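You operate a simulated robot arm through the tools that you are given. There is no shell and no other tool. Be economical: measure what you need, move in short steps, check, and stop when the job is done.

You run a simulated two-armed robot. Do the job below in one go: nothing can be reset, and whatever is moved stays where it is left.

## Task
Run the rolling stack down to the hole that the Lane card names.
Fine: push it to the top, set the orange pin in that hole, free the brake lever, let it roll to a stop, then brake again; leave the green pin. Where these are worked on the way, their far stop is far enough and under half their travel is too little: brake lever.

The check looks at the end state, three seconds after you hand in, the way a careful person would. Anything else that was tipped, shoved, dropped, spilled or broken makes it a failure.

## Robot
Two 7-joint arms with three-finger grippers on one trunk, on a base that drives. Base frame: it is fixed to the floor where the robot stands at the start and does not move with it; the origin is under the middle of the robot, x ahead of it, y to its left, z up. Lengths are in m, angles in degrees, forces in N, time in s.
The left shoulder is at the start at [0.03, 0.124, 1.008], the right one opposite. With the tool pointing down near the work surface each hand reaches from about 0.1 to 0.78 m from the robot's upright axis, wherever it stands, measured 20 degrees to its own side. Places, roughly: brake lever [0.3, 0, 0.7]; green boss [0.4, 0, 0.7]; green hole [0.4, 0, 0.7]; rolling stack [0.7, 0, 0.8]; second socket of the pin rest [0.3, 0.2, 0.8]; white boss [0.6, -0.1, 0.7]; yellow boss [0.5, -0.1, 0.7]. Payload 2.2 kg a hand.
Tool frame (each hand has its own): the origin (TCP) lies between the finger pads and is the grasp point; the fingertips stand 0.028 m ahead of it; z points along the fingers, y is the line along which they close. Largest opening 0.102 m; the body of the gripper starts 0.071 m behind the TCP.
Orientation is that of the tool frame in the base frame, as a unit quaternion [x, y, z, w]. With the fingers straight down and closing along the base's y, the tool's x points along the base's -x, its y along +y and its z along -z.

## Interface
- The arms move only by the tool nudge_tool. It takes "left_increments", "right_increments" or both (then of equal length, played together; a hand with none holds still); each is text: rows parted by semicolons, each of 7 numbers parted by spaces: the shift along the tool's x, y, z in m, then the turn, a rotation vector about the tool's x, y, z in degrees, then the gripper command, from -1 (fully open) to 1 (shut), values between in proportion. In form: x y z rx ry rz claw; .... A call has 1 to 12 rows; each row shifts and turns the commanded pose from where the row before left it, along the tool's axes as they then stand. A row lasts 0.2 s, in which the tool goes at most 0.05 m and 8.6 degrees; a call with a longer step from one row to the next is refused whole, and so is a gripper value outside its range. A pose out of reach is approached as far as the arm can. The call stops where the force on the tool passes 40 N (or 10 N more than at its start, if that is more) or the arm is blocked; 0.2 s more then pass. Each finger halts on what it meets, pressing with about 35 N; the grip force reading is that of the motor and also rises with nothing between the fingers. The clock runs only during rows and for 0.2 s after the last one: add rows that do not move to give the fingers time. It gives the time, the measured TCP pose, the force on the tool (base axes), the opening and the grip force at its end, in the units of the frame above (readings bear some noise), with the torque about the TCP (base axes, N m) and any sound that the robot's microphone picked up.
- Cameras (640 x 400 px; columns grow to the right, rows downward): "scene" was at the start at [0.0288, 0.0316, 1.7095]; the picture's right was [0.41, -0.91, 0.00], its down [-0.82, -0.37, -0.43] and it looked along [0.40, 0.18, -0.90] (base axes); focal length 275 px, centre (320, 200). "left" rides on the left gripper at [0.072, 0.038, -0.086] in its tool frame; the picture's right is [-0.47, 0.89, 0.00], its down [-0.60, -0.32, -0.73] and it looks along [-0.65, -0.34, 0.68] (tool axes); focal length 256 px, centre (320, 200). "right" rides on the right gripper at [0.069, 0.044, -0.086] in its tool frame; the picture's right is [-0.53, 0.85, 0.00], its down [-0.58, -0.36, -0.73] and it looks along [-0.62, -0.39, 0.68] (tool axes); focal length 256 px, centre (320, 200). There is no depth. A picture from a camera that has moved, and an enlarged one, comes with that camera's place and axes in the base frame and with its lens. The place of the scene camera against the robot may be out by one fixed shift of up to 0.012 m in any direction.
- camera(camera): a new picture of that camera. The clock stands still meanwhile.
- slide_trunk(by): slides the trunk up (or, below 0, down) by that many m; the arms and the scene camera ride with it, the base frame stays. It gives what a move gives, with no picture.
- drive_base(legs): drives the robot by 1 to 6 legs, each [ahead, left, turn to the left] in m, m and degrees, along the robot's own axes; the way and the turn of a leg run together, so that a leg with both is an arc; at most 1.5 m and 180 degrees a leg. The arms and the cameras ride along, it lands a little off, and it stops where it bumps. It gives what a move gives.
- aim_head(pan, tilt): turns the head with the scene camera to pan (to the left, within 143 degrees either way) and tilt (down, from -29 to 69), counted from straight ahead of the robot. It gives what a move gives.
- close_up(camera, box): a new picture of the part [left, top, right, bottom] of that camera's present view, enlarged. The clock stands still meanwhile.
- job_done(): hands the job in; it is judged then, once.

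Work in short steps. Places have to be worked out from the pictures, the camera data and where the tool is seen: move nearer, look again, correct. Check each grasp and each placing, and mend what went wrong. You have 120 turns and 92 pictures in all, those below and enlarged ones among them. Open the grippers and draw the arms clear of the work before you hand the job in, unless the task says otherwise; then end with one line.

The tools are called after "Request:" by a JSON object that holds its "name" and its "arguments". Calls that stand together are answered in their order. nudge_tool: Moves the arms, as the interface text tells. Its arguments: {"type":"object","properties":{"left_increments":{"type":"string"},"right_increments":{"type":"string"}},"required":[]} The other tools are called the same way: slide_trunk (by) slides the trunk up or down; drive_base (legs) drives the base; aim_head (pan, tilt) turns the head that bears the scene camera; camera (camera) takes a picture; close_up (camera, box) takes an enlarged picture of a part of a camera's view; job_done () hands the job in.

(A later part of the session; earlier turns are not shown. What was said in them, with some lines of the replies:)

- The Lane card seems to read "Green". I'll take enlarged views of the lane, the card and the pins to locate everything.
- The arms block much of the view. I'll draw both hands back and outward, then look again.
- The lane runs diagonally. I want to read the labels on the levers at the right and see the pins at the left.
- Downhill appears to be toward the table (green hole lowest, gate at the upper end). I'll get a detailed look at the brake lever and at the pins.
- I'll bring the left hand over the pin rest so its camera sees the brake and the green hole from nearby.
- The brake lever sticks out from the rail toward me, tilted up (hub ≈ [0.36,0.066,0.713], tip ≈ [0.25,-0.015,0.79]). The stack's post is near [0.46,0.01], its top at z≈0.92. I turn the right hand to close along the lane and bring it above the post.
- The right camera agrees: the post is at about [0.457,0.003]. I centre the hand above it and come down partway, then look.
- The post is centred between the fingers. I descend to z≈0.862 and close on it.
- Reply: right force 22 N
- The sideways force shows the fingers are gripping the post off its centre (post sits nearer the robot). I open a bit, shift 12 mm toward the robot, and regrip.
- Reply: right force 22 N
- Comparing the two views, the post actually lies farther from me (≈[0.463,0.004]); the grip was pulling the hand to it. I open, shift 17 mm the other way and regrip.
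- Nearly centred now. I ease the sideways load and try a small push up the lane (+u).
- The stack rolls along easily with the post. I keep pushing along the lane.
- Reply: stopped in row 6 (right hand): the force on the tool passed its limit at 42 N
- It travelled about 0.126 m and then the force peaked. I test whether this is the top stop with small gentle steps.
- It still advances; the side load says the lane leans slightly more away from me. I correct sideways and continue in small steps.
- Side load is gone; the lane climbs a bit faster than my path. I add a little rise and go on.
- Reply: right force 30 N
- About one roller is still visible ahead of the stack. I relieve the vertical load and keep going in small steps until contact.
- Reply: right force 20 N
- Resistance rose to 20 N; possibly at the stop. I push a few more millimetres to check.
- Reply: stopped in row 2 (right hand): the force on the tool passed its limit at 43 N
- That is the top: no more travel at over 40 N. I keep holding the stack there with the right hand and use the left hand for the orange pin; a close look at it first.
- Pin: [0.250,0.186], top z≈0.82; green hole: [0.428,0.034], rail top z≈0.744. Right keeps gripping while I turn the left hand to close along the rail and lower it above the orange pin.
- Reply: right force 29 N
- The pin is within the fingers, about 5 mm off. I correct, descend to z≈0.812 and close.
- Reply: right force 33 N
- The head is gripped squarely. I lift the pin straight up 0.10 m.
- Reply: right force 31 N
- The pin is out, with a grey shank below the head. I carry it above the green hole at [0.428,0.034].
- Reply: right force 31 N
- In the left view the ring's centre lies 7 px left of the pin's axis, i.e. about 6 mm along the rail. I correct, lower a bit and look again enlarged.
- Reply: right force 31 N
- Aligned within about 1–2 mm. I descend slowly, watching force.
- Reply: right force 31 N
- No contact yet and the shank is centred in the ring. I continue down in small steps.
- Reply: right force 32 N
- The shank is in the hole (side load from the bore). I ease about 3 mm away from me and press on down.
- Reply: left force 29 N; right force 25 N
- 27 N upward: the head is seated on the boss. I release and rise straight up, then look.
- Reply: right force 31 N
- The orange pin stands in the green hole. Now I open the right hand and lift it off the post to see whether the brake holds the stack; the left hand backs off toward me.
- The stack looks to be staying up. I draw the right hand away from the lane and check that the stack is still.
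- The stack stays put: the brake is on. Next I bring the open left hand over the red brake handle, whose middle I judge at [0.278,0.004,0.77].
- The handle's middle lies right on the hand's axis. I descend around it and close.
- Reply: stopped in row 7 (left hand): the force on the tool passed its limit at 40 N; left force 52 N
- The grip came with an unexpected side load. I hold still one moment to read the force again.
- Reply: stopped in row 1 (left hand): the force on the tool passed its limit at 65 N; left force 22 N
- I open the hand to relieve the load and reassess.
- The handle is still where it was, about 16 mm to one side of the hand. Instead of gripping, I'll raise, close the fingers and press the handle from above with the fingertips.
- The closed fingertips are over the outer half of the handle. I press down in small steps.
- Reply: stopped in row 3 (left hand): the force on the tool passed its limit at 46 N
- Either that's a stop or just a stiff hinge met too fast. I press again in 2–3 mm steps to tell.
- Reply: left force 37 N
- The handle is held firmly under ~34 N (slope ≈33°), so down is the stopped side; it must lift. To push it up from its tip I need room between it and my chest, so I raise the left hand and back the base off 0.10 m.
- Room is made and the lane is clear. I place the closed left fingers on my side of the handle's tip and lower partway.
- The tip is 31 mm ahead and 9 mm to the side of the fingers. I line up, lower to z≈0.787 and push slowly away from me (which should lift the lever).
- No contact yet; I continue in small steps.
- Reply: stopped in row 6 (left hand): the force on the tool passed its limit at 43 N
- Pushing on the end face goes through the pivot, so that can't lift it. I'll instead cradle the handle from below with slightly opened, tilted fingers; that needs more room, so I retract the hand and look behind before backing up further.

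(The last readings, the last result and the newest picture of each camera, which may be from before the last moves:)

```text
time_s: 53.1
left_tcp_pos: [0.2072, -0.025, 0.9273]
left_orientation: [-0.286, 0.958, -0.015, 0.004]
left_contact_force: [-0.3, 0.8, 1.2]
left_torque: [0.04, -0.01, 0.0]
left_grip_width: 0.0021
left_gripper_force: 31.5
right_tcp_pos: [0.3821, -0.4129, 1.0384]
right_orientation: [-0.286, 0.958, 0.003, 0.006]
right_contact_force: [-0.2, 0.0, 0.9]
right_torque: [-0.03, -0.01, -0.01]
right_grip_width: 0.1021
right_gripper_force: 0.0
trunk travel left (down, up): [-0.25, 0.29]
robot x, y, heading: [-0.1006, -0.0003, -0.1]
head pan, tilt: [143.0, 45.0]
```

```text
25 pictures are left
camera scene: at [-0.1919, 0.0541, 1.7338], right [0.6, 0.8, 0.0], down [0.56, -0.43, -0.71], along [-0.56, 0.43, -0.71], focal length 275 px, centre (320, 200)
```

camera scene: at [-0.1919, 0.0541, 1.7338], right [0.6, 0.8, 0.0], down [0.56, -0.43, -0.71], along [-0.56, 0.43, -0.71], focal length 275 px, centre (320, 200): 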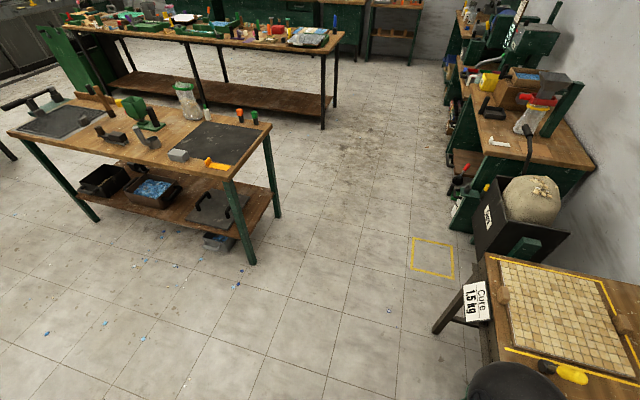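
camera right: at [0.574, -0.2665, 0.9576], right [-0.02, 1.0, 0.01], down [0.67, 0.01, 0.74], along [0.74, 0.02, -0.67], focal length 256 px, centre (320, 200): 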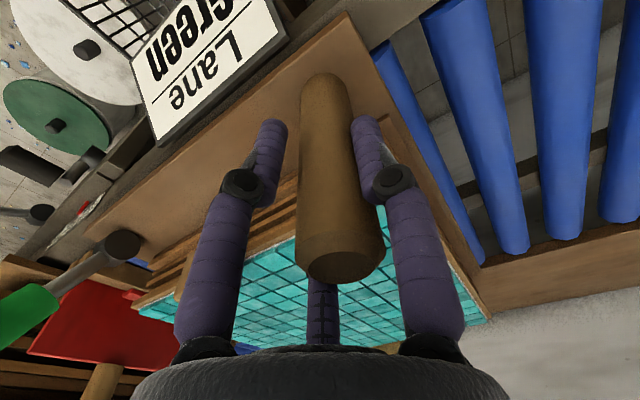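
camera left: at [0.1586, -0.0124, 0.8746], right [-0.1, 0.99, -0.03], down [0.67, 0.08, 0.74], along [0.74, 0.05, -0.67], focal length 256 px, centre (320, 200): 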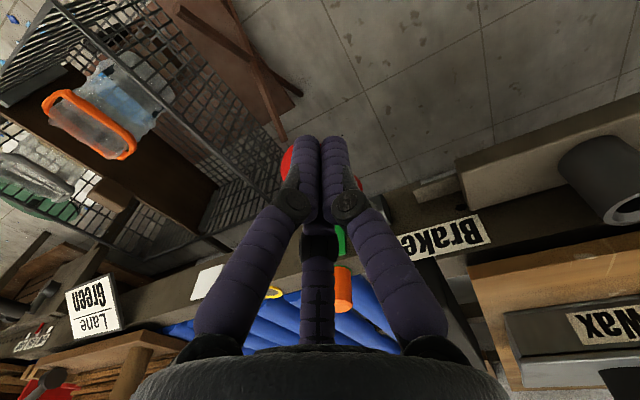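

The floor behind is clear. I back up another 0.15 m and aim the head at the work again.

Request:
{"name": "drive_base", "arguments": {"legs": [[-0.15, 0, 0]]}}

Request:
{"name": "aim_head", "arguments": {"pan": -5, "tilt": 50}}

Request:
{"name": "nudge_tool", "arguments": {"left_increments": "0 0 0 0 -8.2 0 0.65;0 0 0 0 -8.2 0 0.65;0 0 0 0 -8.2 0 0.65;0 0 0 0 -8.2 0 0.65;0 0 0 0 -8.2 0 0.65;0 0 0 0 -8.2 0 0.65;0 0 0 0 -8.2 0 0.65"}}

Request:
{"name": "close_up", "arguments": {"camera": "scene", "box": [200, 180, 420, 340]}}

```text
time_s: 54.5
left_tcp_pos: [0.0529, -0.0254, 0.9276]
left_orientation: [-0.284, 0.959, -0.015, 0.004]
left_contact_force: [-0.4, -0.2, 0.4]
left_torque: [0.0, -0.03, 0.0]
left_grip_width: 0.0018
left_gripper_force: 31.6
right_tcp_pos: [0.2269, -0.4136, 1.0391]
right_orientation: [-0.284, 0.959, 0.003, 0.007]
right_contact_force: [-0.5, 0.4, -0.3]
right_torque: [0.02, -0.06, 0.03]
right_grip_width: 0.1021
right_gripper_force: 0.0
trunk travel left (down, up): [-0.25, 0.29]
robot x, y, heading: [-0.2521, 0.0011, 0.0]
head pan, tilt: [143.0, 45.0]
```

```text
time_s: 56.9
left_tcp_pos: [0.0535, -0.0254, 0.927]
left_orientation: [-0.285, 0.958, -0.016, 0.004]
left_contact_force: [0.0, -0.6, 0.4]
left_torque: [-0.01, -0.01, 0.0]
left_grip_width: 0.002
left_gripper_force: 31.6
right_tcp_pos: [0.2274, -0.413, 1.0398]
right_orientation: [-0.284, 0.959, 0.004, 0.005]
right_contact_force: [-1.0, 0.2, 0.1]
right_torque: [-0.01, -0.01, 0.02]
right_grip_width: 0.102
right_gripper_force: 0.1
trunk travel left (down, up): [-0.25, 0.29]
robot x, y, heading: [-0.253, -0.0045, -0.3]
head pan, tilt: [-5.0, 50.0]
```

```text
time_s: 58.5
left_tcp_pos: [0.0549, -0.0269, 0.9274]
left_orientation: [-0.256, 0.838, 0.123, 0.465]
left_contact_force: [-0.4, 0.3, 0.0]
left_torque: [-0.02, 0.0, 0.03]
left_grip_width: 0.0176
left_gripper_force: 0.1
right_tcp_pos: [0.2281, -0.4131, 1.0388]
right_orientation: [-0.283, 0.959, 0.003, 0.005]
right_contact_force: [0.2, -0.4, 0.3]
right_torque: [0.01, -0.03, -0.01]
right_grip_width: 0.1019
right_gripper_force: 0.1
trunk travel left (down, up): [-0.25, 0.29]
robot x, y, heading: [-0.2466, 0.0017, -0.4]
head pan, tilt: [-5.0, 50.0]
```

```text
2.50 times, centred on (310, 260) of scene
camera zoom: at [-0.2035, -0.0025, 1.7269], right [-0.09, -1.0, 0.0], down [-0.76, 0.07, -0.64], along [0.64, -0.06, -0.77], focal length 688 px, centre (345, 50)
```

zoom: 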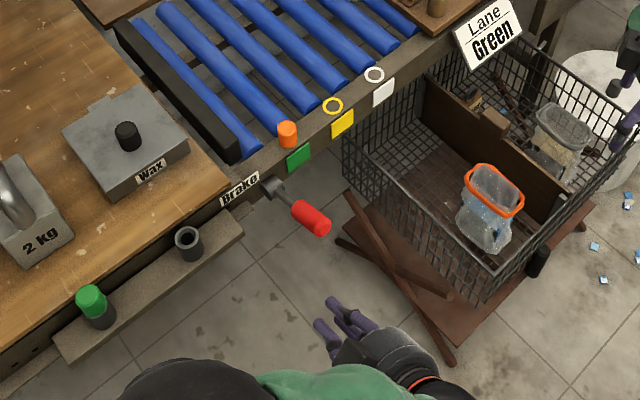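

A good view now, and the hand is tilted right. I bring the fingers to a point behind and below the handle, in line with it.

Request:
{"name": "nudge_tool", "arguments": {"left_increments": "0.018 -0.0222 0.0327 0 0 0 0.65;0.018 -0.0222 0.0327 0 0 0 0.65;0.018 -0.0222 0.0327 0 0 0 0.65;0.018 -0.0222 0.0327 0 0 0 0.65;0 0 0 0 0 0 0.65"}}

Request:
{"name": "close_up", "arguments": {"camera": "scene", "box": [260, 230, 380, 330]}}

Request:
{"name": "camera", "arguments": {"camera": "left"}}

```text
time_s: 59.6
left_tcp_pos: [0.1664, -0.0651, 0.7974]
left_orientation: [-0.257, 0.839, 0.124, 0.463]
left_contact_force: [-0.8, 0.4, 0.9]
left_torque: [0.01, -0.01, -0.01]
left_grip_width: 0.0178
left_gripper_force: 0.1
right_tcp_pos: [0.2287, -0.4126, 1.0402]
right_orientation: [-0.284, 0.959, 0.003, 0.005]
right_contact_force: [-0.2, 0.2, 0.2]
right_torque: [-0.01, -0.02, -0.01]
right_grip_width: 0.1023
right_gripper_force: 0.2
trunk travel left (down, up): [-0.25, 0.29]
robot x, y, heading: [-0.2542, -0.0036, -0.1]
head pan, tilt: [-5.0, 50.0]
```

```text
4.00 times, centred on (320, 280) of scene
camera zoom: at [-0.2042, -0.0012, 1.727], right [-0.09, -1.0, 0.0], down [-0.76, 0.07, -0.64], along [0.64, -0.06, -0.77], focal length 1100 px, centre (320, -120)
```

zoom: 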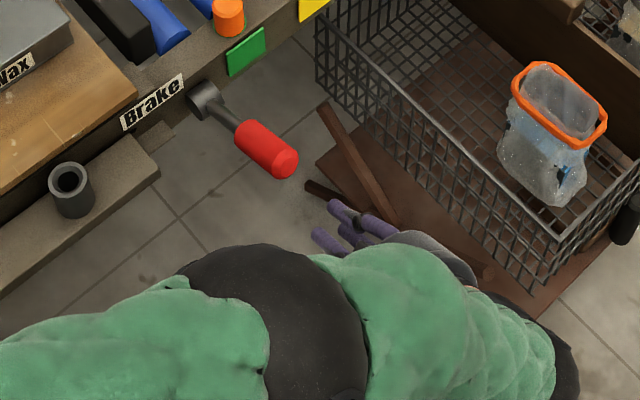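

```text
22 pictures are left
camera left: at [0.0518, -0.0946, 0.7839], right [-0.28, 0.89, 0.36], down [-0.09, -0.4, 0.91], along [0.96, 0.22, 0.19], focal length 256 px, centre (320, 200)
```

left: 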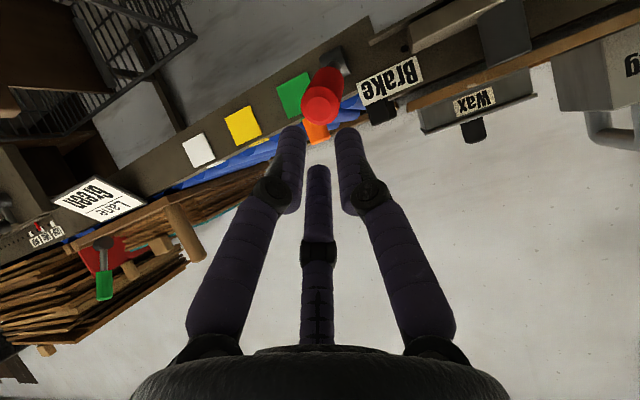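

Re-evaluating several views: the tip is really at z≈0.763 and the earlier "stop" torque fits my wrist camera touching my own chest – so the lever was never truly tested. The hand now lines up with the handle end-on, so I open, advance along the handle and grip it.

Request:
{"name": "nudge_tool", "arguments": {"left_increments": "0 0.003 0 0 0 0 -0.5;0 0 0 0 0 0 -0.5;0 0 0.03 0 0 0 -0.5;0 0 0.03 0 0 0 -0.5;0 0 0.02 0 0 0 -0.5;0 0 0.015 0 0 0 -0.5;0 0 0 0 0 0 -0.5"}}

Request:
{"name": "camera", "arguments": {"camera": "left"}}

Request:
{"name": "close_up", "arguments": {"camera": "scene", "box": [260, 230, 380, 330]}}

```text
time_s: 61.2
left_tcp_pos: [0.2304, -0.0207, 0.7465]
left_orientation: [-0.257, 0.839, 0.124, 0.463]
left_contact_force: [0.0, 0.7, -0.3]
left_torque: [-0.02, -0.02, -0.01]
left_grip_width: 0.0765
left_gripper_force: 0.1
right_tcp_pos: [0.2282, -0.4148, 1.0397]
right_orientation: [-0.284, 0.959, 0.003, 0.005]
right_contact_force: [-0.6, -0.8, -0.3]
right_torque: [-0.01, 0.01, -0.01]
right_grip_width: 0.102
right_gripper_force: 0.0
trunk travel left (down, up): [-0.25, 0.29]
robot x, y, heading: [-0.2522, 0.0005, -0.4]
head pan, tilt: [-5.0, 50.0]
```

```text
21 pictures are left
camera left: at [0.1167, -0.0493, 0.7332], right [-0.28, 0.89, 0.36], down [-0.08, -0.4, 0.91], along [0.96, 0.22, 0.19], focal length 256 px, centre (320, 200)
```

left: 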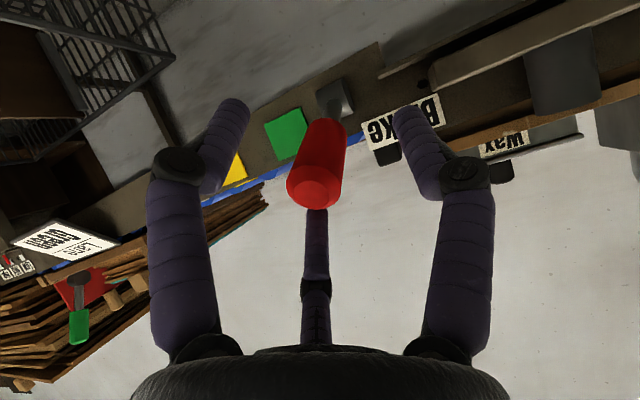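

```text
4.00 times, centred on (320, 280) of scene
camera zoom: at [-0.2037, -0.0016, 1.7269], right [-0.09, -1.0, 0.0], down [-0.76, 0.07, -0.64], along [0.64, -0.06, -0.77], focal length 1100 px, centre (320, -120)
```

zoom: 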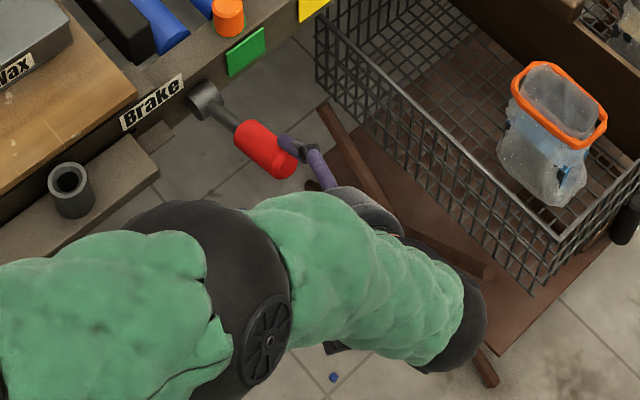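

The handle lies about 15 mm above and 9 mm to the side of the hand axis. I correct that, advance further and close on it.

Request:
{"name": "nudge_tool", "arguments": {"left_increments": "-0.009 -0.009 0 0 0 0 -0.5;-0.008 0 0.01 0 0 0 -0.5;0 0 0.02 0 0 0 -0.5;0 0 0.015 0 0 0 -0.5;0 0 0 0 0 0 0.2;0 0 0 0 0 0 1;0 0 0 0 0 0 1"}}

Request:
{"name": "camera", "arguments": {"camera": "left"}}

```text
time_s: 62.9
left_tcp_pos: [0.2793, -0.0033, 0.7413]
left_orientation: [-0.258, 0.837, 0.122, 0.467]
left_contact_force: [12.6, -4.4, 15.0]
left_torque: [1.24, -1.26, 0.38]
left_grip_width: 0.0353
left_gripper_force: 45.2
right_tcp_pos: [0.2286, -0.4143, 1.0387]
right_orientation: [-0.284, 0.959, 0.004, 0.005]
right_contact_force: [0.6, -0.7, -0.1]
right_torque: [0.01, -0.03, -0.01]
right_grip_width: 0.1018
right_gripper_force: 0.0
trunk travel left (down, up): [-0.25, 0.29]
robot x, y, heading: [-0.2503, -0.002, -0.4]
head pan, tilt: [-5.0, 50.0]
```

```text
19 pictures are left
camera left: at [0.1652, -0.0328, 0.7269], right [-0.28, 0.89, 0.36], down [-0.09, -0.4, 0.91], along [0.95, 0.22, 0.2], focal length 256 px, centre (320, 200)
```

left: 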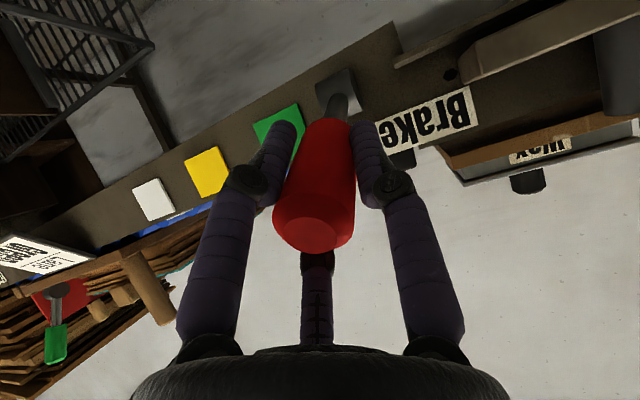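

Firm coaxial grip on the brake handle. I test downward along the arc with two small steps.

Request:
{"name": "nudge_tool", "arguments": {"left_increments": "0.005 0 0.001 0 -2.6 0 1;0.005 0 0.001 0 -2.6 0 1;0.005 0 0.001 0 -2.6 0 1;0 0 0 0 0 0 1"}}

```text
time_s: 63.9
left_tcp_pos: [0.274, -0.0066, 0.7263]
left_orientation: [-0.246, 0.804, 0.138, 0.523]
left_contact_force: [17.3, -12.8, 17.9]
left_torque: [1.33, -1.56, -0.39]
left_grip_width: 0.0354
left_gripper_force: 45.2
right_tcp_pos: [0.2279, -0.4152, 1.039]
right_orientation: [-0.284, 0.959, 0.004, 0.006]
right_contact_force: [0.0, -0.3, -0.3]
right_torque: [0.02, 0.03, 0.0]
right_grip_width: 0.1019
right_gripper_force: 0.1
trunk travel left (down, up): [-0.25, 0.29]
robot x, y, heading: [-0.2523, -0.0022, -0.2]
head pan, tilt: [-5.0, 50.0]
```

The lever moves down freely with the hand. I continue along the arc, easing the sideways load.

Request:
{"name": "nudge_tool", "arguments": {"left_increments": "0.006 -0.002 0.001 0 -3.1 0 1;0.006 -0.001 0.001 0 -3.1 0 1;0.006 0 0.001 0 -3.1 0 1;0.006 0 0.001 0 -3.1 0 1;0 0 0 0 0 0 1"}}

Request:
{"name": "close_up", "arguments": {"camera": "scene", "box": [200, 100, 420, 300]}}

```text
time_s: 65.0
left_tcp_pos: [0.2713, -0.0103, 0.7004]
left_orientation: [-0.232, 0.744, 0.165, 0.604]
left_contact_force: [25.4, 3.4, 11.2]
left_torque: [0.91, -0.84, -0.3]
left_grip_width: 0.0355
left_gripper_force: 45.1
right_tcp_pos: [0.229, -0.4134, 1.0379]
right_orientation: [-0.284, 0.959, 0.003, 0.006]
right_contact_force: [-0.5, 0.3, 0.9]
right_torque: [0.03, 0.0, 0.02]
right_grip_width: 0.102
right_gripper_force: 0.0
trunk travel left (down, up): [-0.25, 0.29]
robot x, y, heading: [-0.254, -0.001, -0.1]
head pan, tilt: [-5.0, 50.0]
```

```text
2.00 times, centred on (310, 200) of scene
camera zoom: at [-0.2018, -0.0011, 1.7269], right [-0.09, -1.0, 0.0], down [-0.76, 0.07, -0.64], along [0.64, -0.06, -0.77], focal length 550 px, centre (340, 200)
```

zoom: 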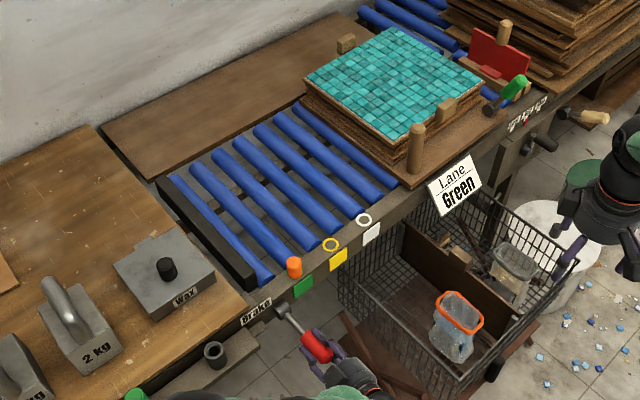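

The lever is about level and the stack still holds. I follow the arc further down, easing toward the pivot.

Request:
{"name": "nudge_tool", "arguments": {"left_increments": "0.005 0 0.004 0 -3.1 0 1;0.006 0 0.003 0 -3.1 0 1;0.006 0 0.002 0 -3.1 0 1;0.006 0 0.002 0 -3.1 0 1;0.006 0 0.002 0 -3.1 0 1;0 0 0 0 0 0 1"}}

Request:
{"name": "close_up", "arguments": {"camera": "scene", "box": [200, 100, 420, 300]}}

```text
time_s: 66.6
left_tcp_pos: [0.2736, -0.008, 0.6679]
left_orientation: [-0.204, 0.657, 0.196, 0.699]
left_contact_force: [-10.5, -7.9, 6.6]
left_torque: [0.78, -1.31, 0.45]
left_grip_width: 0.0356
left_gripper_force: 45.1
right_tcp_pos: [0.2261, -0.4135, 1.0397]
right_orientation: [-0.284, 0.959, 0.003, 0.007]
right_contact_force: [0.7, 1.3, 0.4]
right_torque: [-0.01, 0.02, 0.01]
right_grip_width: 0.102
right_gripper_force: 0.1
trunk travel left (down, up): [-0.25, 0.29]
robot x, y, heading: [-0.2519, 0.0024, -0.5]
head pan, tilt: [-5.0, 50.0]
stopped in row 6 (left hand): the force on the tool passed its limit at 41 N (the readings are from after the stop); the commanded pose is now the measured one
```

```text
2.00 times, centred on (310, 200) of scene
camera zoom: at [-0.2051, -0.0021, 1.7269], right [-0.09, -1.0, 0.0], down [-0.76, 0.07, -0.64], along [0.64, -0.06, -0.77], focal length 550 px, centre (340, 200)
```

zoom: 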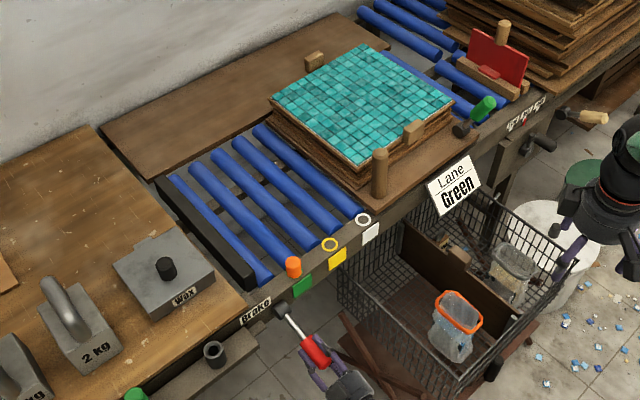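

The stack has begun to roll: the brake is free. I hold still and let it run down.

Request:
{"name": "nudge_tool", "arguments": {"left_increments": "0 0 0 0 0 0 1;0 0 0 0 0 0 1;0 0 0 0 0 0 1;0 0 0 0 0 0 1;0 0 0 0 0 0 1;0 0 0 0 0 0 1;0 0 0 0 0 0 1;0 0 0 0 0 0 1;0 0 0 0 0 0 1;0 0 0 0 0 0 1;0 0 0 0 0 0 1;0 0 0 0 0 0 1"}}

Request:
{"name": "close_up", "arguments": {"camera": "scene", "box": [200, 100, 420, 300]}}

```text
time_s: 69.2
left_tcp_pos: [0.2744, -0.0081, 0.6676]
left_orientation: [-0.204, 0.658, 0.196, 0.698]
left_contact_force: [-15.9, -17.7, 8.0]
left_torque: [0.85, -1.03, 0.2]
left_grip_width: 0.036
left_gripper_force: 44.2
right_tcp_pos: [0.2254, -0.4151, 1.039]
right_orientation: [-0.283, 0.959, 0.004, 0.005]
right_contact_force: [-1.6, 0.0, -0.4]
right_torque: [-0.01, -0.02, 0.0]
right_grip_width: 0.1017
right_gripper_force: 0.1
trunk travel left (down, up): [-0.25, 0.29]
robot x, y, heading: [-0.2581, 0.0002, -0.4]
head pan, tilt: [-5.0, 50.0]
```

```text
2.00 times, centred on (310, 200) of scene
camera zoom: at [-0.2061, -0.0038, 1.727], right [-0.09, -1.0, 0.0], down [-0.76, 0.07, -0.64], along [0.64, -0.06, -0.77], focal length 550 px, centre (340, 200)
```

zoom: 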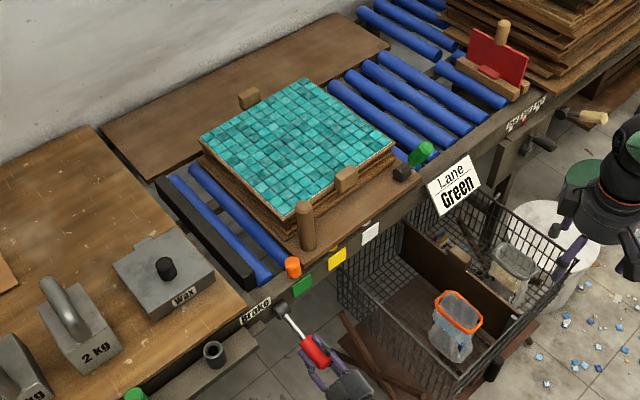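

The stack has arrived at the pin. I give it another moment while easing the lever a bit farther to its stop, then look closely at the contact.

Request:
{"name": "nudge_tool", "arguments": {"left_increments": "0.003 0 0 0 -1.5 0 1;0.003 0 0 0 -1.5 0 1;0.003 0 0.001 0 -1.5 0 1;0 0 0 0 0 0 1;0 0 0 0 0 0 1;0 0 0 0 0 0 1;0 0 0 0 0 0 1"}}

Request:
{"name": "close_up", "arguments": {"camera": "scene", "box": [260, 180, 350, 250]}}

```text
time_s: 70.5
left_tcp_pos: [0.2743, -0.0068, 0.663]
left_orientation: [-0.193, 0.635, 0.199, 0.721]
left_contact_force: [6.8, -7.3, -6.1]
left_torque: [-0.51, 0.82, -0.35]
left_grip_width: 0.0361
left_gripper_force: 45.1
left hand out of reach, approached as far as the arm can: row 3
right_tcp_pos: [0.2273, -0.4147, 1.0392]
right_orientation: [-0.282, 0.959, 0.004, 0.005]
right_contact_force: [-0.3, 0.4, 0.6]
right_torque: [0.0, -0.02, 0.0]
right_grip_width: 0.1021
right_gripper_force: 0.2
trunk travel left (down, up): [-0.25, 0.29]
robot x, y, heading: [-0.2535, 0.0008, -0.3]
head pan, tilt: [-5.0, 50.0]
stopped in row 6 (left hand): the force on the tool passed its limit at 41 N (the readings are from after the stop); the commanded pose is now the measured one
```

```text
5.71 times, centred on (305, 215) of scene
camera zoom: at [-0.2028, -0.002, 1.727], right [-0.09, -1.0, 0.0], down [-0.76, 0.07, -0.64], along [0.64, -0.06, -0.77], focal length 1572 px, centre (406, 114)
```

zoom: 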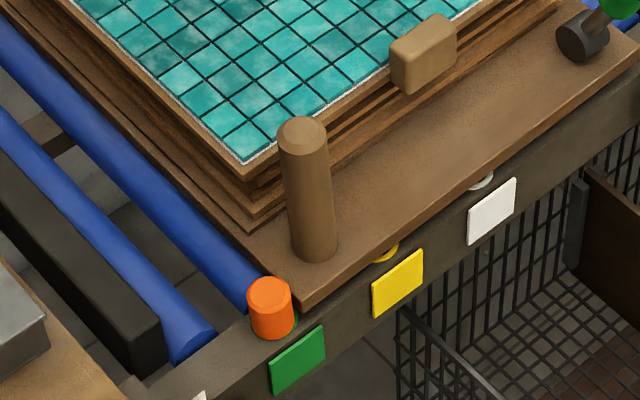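

The stack's board rests against the orange pin in the green hole. Now I brake again: move the lever back up along the arc.

Request:
{"name": "nudge_tool", "arguments": {"left_increments": "-0.004 0 -0.001 0 2.5 0 1;-0.006 0 -0.002 0 3.1 0 1;-0.006 0 -0.002 0 3.1 0 1;-0.006 0 -0.002 0 3.1 0 1;-0.006 0 -0.002 0 3.1 0 1;-0.006 0 -0.002 0 3.1 0 1;0 0 0 0 0 0 1"}}

```text
time_s: 71.9
left_tcp_pos: [0.2716, -0.0089, 0.6982]
left_orientation: [-0.228, 0.734, 0.168, 0.617]
left_contact_force: [11.1, 4.0, -8.6]
left_torque: [-0.82, 0.86, 0.19]
left_grip_width: 0.0359
left_gripper_force: 44.7
right_tcp_pos: [0.2302, -0.4138, 1.0378]
right_orientation: [-0.283, 0.959, 0.003, 0.005]
right_contact_force: [0.4, 0.1, -0.5]
right_torque: [0.02, 0.01, 0.02]
right_grip_width: 0.1022
right_gripper_force: 0.1
trunk travel left (down, up): [-0.25, 0.29]
robot x, y, heading: [-0.2516, -0.0023, -0.2]
head pan, tilt: [-5.0, 50.0]
stopped in row 7 (left hand): the force on the tool passed its limit at 43 N (the readings are from after the stop); the commanded pose is now the measured one
```

Level now; I continue the lift toward its original stop.

Request:
{"name": "nudge_tool", "arguments": {"left_increments": "-0.006 0 -0.0005 0 3.1 0 1;-0.006 0 -0.0005 0 3.1 0 1;-0.006 0 -0.001 0 3.1 0 1;-0.006 0 -0.001 0 3.1 0 1;-0.005 0 -0.001 0 2.6 0 1;-0.005 0 -0.001 0 2.6 0 1;0 0 0 0 0 0 1"}}

```text
time_s: 73.5
left_tcp_pos: [0.2764, -0.0065, 0.7338]
left_orientation: [-0.249, 0.82, 0.131, 0.499]
left_contact_force: [23.1, 5.6, -3.9]
left_torque: [0.38, -0.52, 0.59]
left_grip_width: 0.0355
left_gripper_force: 44.9
right_tcp_pos: [0.2294, -0.4142, 1.0387]
right_orientation: [-0.284, 0.959, 0.003, 0.004]
right_contact_force: [0.3, 0.3, 0.8]
right_torque: [0.03, -0.01, 0.01]
right_grip_width: 0.1021
right_gripper_force: 0.1
trunk travel left (down, up): [-0.25, 0.29]
robot x, y, heading: [-0.2533, -0.0016, -0.4]
head pan, tilt: [-5.0, 50.0]
```

Nearly there; I relieve the pull toward the pivot and lift on until the stop is felt.

Request:
{"name": "nudge_tool", "arguments": {"left_increments": "-0.004 0 0.002 0 2 0 1;-0.004 0 0.001 0 2 0 1;-0.004 0 0 0 2 0 1;-0.004 0 0 0 2 0 1;-0.004 0 0 0 2 0 1;0 0 0 0 0 0 1"}}

Request:
{"name": "close_up", "arguments": {"camera": "scene", "box": [250, 180, 370, 310]}}

```text
time_s: 74.9
left_tcp_pos: [0.2803, -0.0025, 0.7447]
left_orientation: [-0.255, 0.863, 0.11, 0.422]
left_contact_force: [-13.4, -31.5, -12.7]
left_torque: [1.57, -2.9, -2.54]
left_grip_width: 0.0383
left_gripper_force: 45.1
right_tcp_pos: [0.2269, -0.4183, 1.0388]
right_orientation: [-0.284, 0.959, 0.004, 0.006]
right_contact_force: [0.1, -0.5, -0.3]
right_torque: [0.04, -0.02, 0.01]
right_grip_width: 0.1019
right_gripper_force: 0.1
trunk travel left (down, up): [-0.25, 0.29]
robot x, y, heading: [-0.2534, -0.0079, -0.6]
head pan, tilt: [-5.0, 50.0]
```

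```text
3.08 times, centred on (310, 245) of scene
camera zoom: at [-0.2038, -0.0059, 1.7267], right [-0.09, -1.0, 0.0], down [-0.76, 0.07, -0.64], along [0.64, -0.06, -0.77], focal length 846 px, centre (351, 62)
```

zoom: 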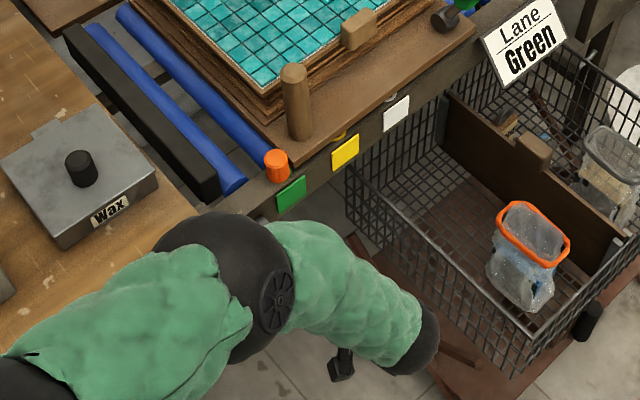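

The lever is back at its upper position against the stop (position equals the original grip pose). I open the hand and back away along the handle axis.

Request:
{"name": "nudge_tool", "arguments": {"left_increments": "0 0 0 0 0 0 0.3;0 0 0 0 0 0 -0.2;0 0 0 0 0 0 -0.6;0 0 -0.03 0 0 0 -0.6;0 0 -0.04 0 0 0 -0.6;0 0 -0.04 0 0 0 -0.6;0 0 -0.03 0 0 0 -0.6"}}

Request:
{"name": "camera", "arguments": {"camera": "left"}}

Request:
{"name": "close_up", "arguments": {"camera": "scene", "box": [220, 150, 380, 320]}}

```text
time_s: 76.5
left_tcp_pos: [0.1919, -0.0554, 0.8344]
left_orientation: [-0.26, 0.86, 0.11, 0.425]
left_contact_force: [0.3, -0.1, 0.4]
left_torque: [0.03, -0.05, 0.01]
left_grip_width: 0.0816
left_gripper_force: 0.0
right_tcp_pos: [0.2274, -0.4145, 1.0393]
right_orientation: [-0.283, 0.959, 0.004, 0.006]
right_contact_force: [-0.6, -0.8, 0.3]
right_torque: [0.01, 0.02, 0.0]
right_grip_width: 0.1021
right_gripper_force: 0.1
trunk travel left (down, up): [-0.25, 0.29]
robot x, y, heading: [-0.2548, -0.0043, -0.1]
head pan, tilt: [-5.0, 50.0]
```

```text
13 pictures are left
camera left: at [0.0758, -0.0841, 0.8316], right [-0.24, 0.91, 0.34], down [-0.02, -0.35, 0.94], along [0.97, 0.22, 0.1], focal length 256 px, centre (320, 200)
```

left: 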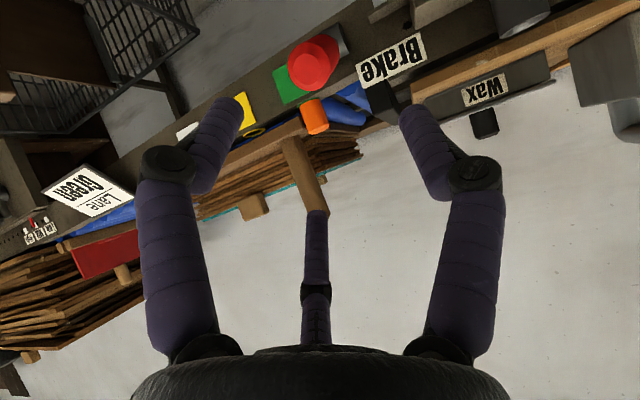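

```text
2.35 times, centred on (300, 235) of scene
camera zoom: at [-0.2036, -0.0022, 1.7269], right [-0.09, -1.0, 0.0], down [-0.76, 0.07, -0.64], along [0.64, -0.06, -0.77], focal length 647 px, centre (367, 118)
```

zoom: 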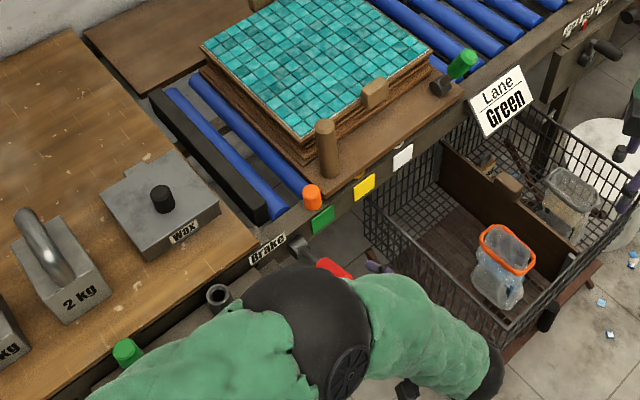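

The handle tip is back at z≈0.76, as originally. I draw the left arm well clear and take a final look at the lever, pin and stack.

Request:
{"name": "nudge_tool", "arguments": {"left_increments": "0 0 -0.045 0 0 0 -1;-0.02 0.03 -0.03 0 0 0 -1;-0.02 0.03 -0.03 0 0 0 -1;-0.03 0.03 0 0 0 0 -1;-0.03 0.03 0 0 0 0 -1"}}

Request:
{"name": "close_up", "arguments": {"camera": "scene", "box": [200, 160, 380, 300]}}

Request:
{"name": "camera", "arguments": {"camera": "scene"}}

```text
time_s: 77.7
left_tcp_pos: [0.106, 0.0386, 0.9756]
left_orientation: [-0.259, 0.86, 0.109, 0.426]
left_contact_force: [-1.1, -0.2, 0.8]
left_torque: [0.01, -0.03, -0.01]
left_grip_width: 0.1017
left_gripper_force: 0.0
right_tcp_pos: [0.2267, -0.4136, 1.0401]
right_orientation: [-0.283, 0.959, 0.003, 0.007]
right_contact_force: [-0.2, 0.9, -0.4]
right_torque: [-0.02, 0.01, -0.02]
right_grip_width: 0.1021
right_gripper_force: 0.2
trunk travel left (down, up): [-0.25, 0.29]
robot x, y, heading: [-0.251, -0.0024, -0.5]
head pan, tilt: [-5.0, 50.0]
```

```text
2.86 times, centred on (290, 230) of scene
camera zoom: at [-0.2043, -0.0007, 1.727], right [-0.09, -1.0, 0.0], down [-0.76, 0.07, -0.64], along [0.64, -0.06, -0.77], focal length 786 px, centre (406, 114)
```

zoom: 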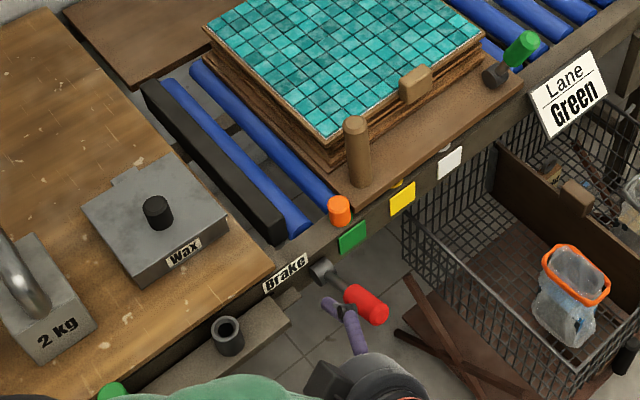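

```text
10 pictures are left
camera scene: at [-0.2043, -0.0007, 1.727], right [-0.09, -1.0, 0.0], down [-0.76, 0.07, -0.64], along [0.64, -0.06, -0.77], focal length 275 px, centre (320, 200)
```

scene: 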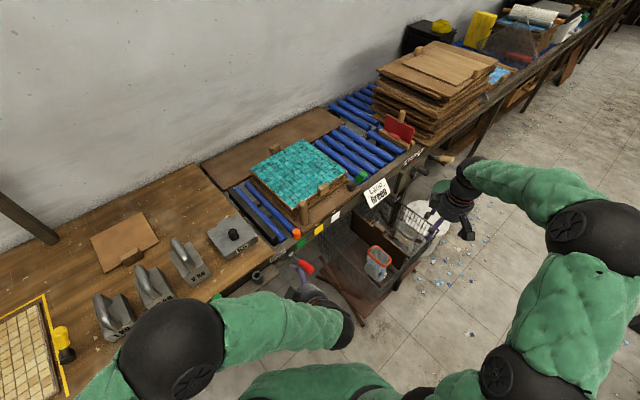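

Everything matches the wanted end state: stack against the orange pin in the green hole, brake lever back up, green pin untouched, both hands open and clear. I hand in.

Request:
{"name": "job_done", "arguments": {}}

```text
The job is handed in.
```

The rolling stack now rests against the orange pin in the green hole. The brake lever is back in its starting position, the green pin is untouched, and both hands are open and clear.
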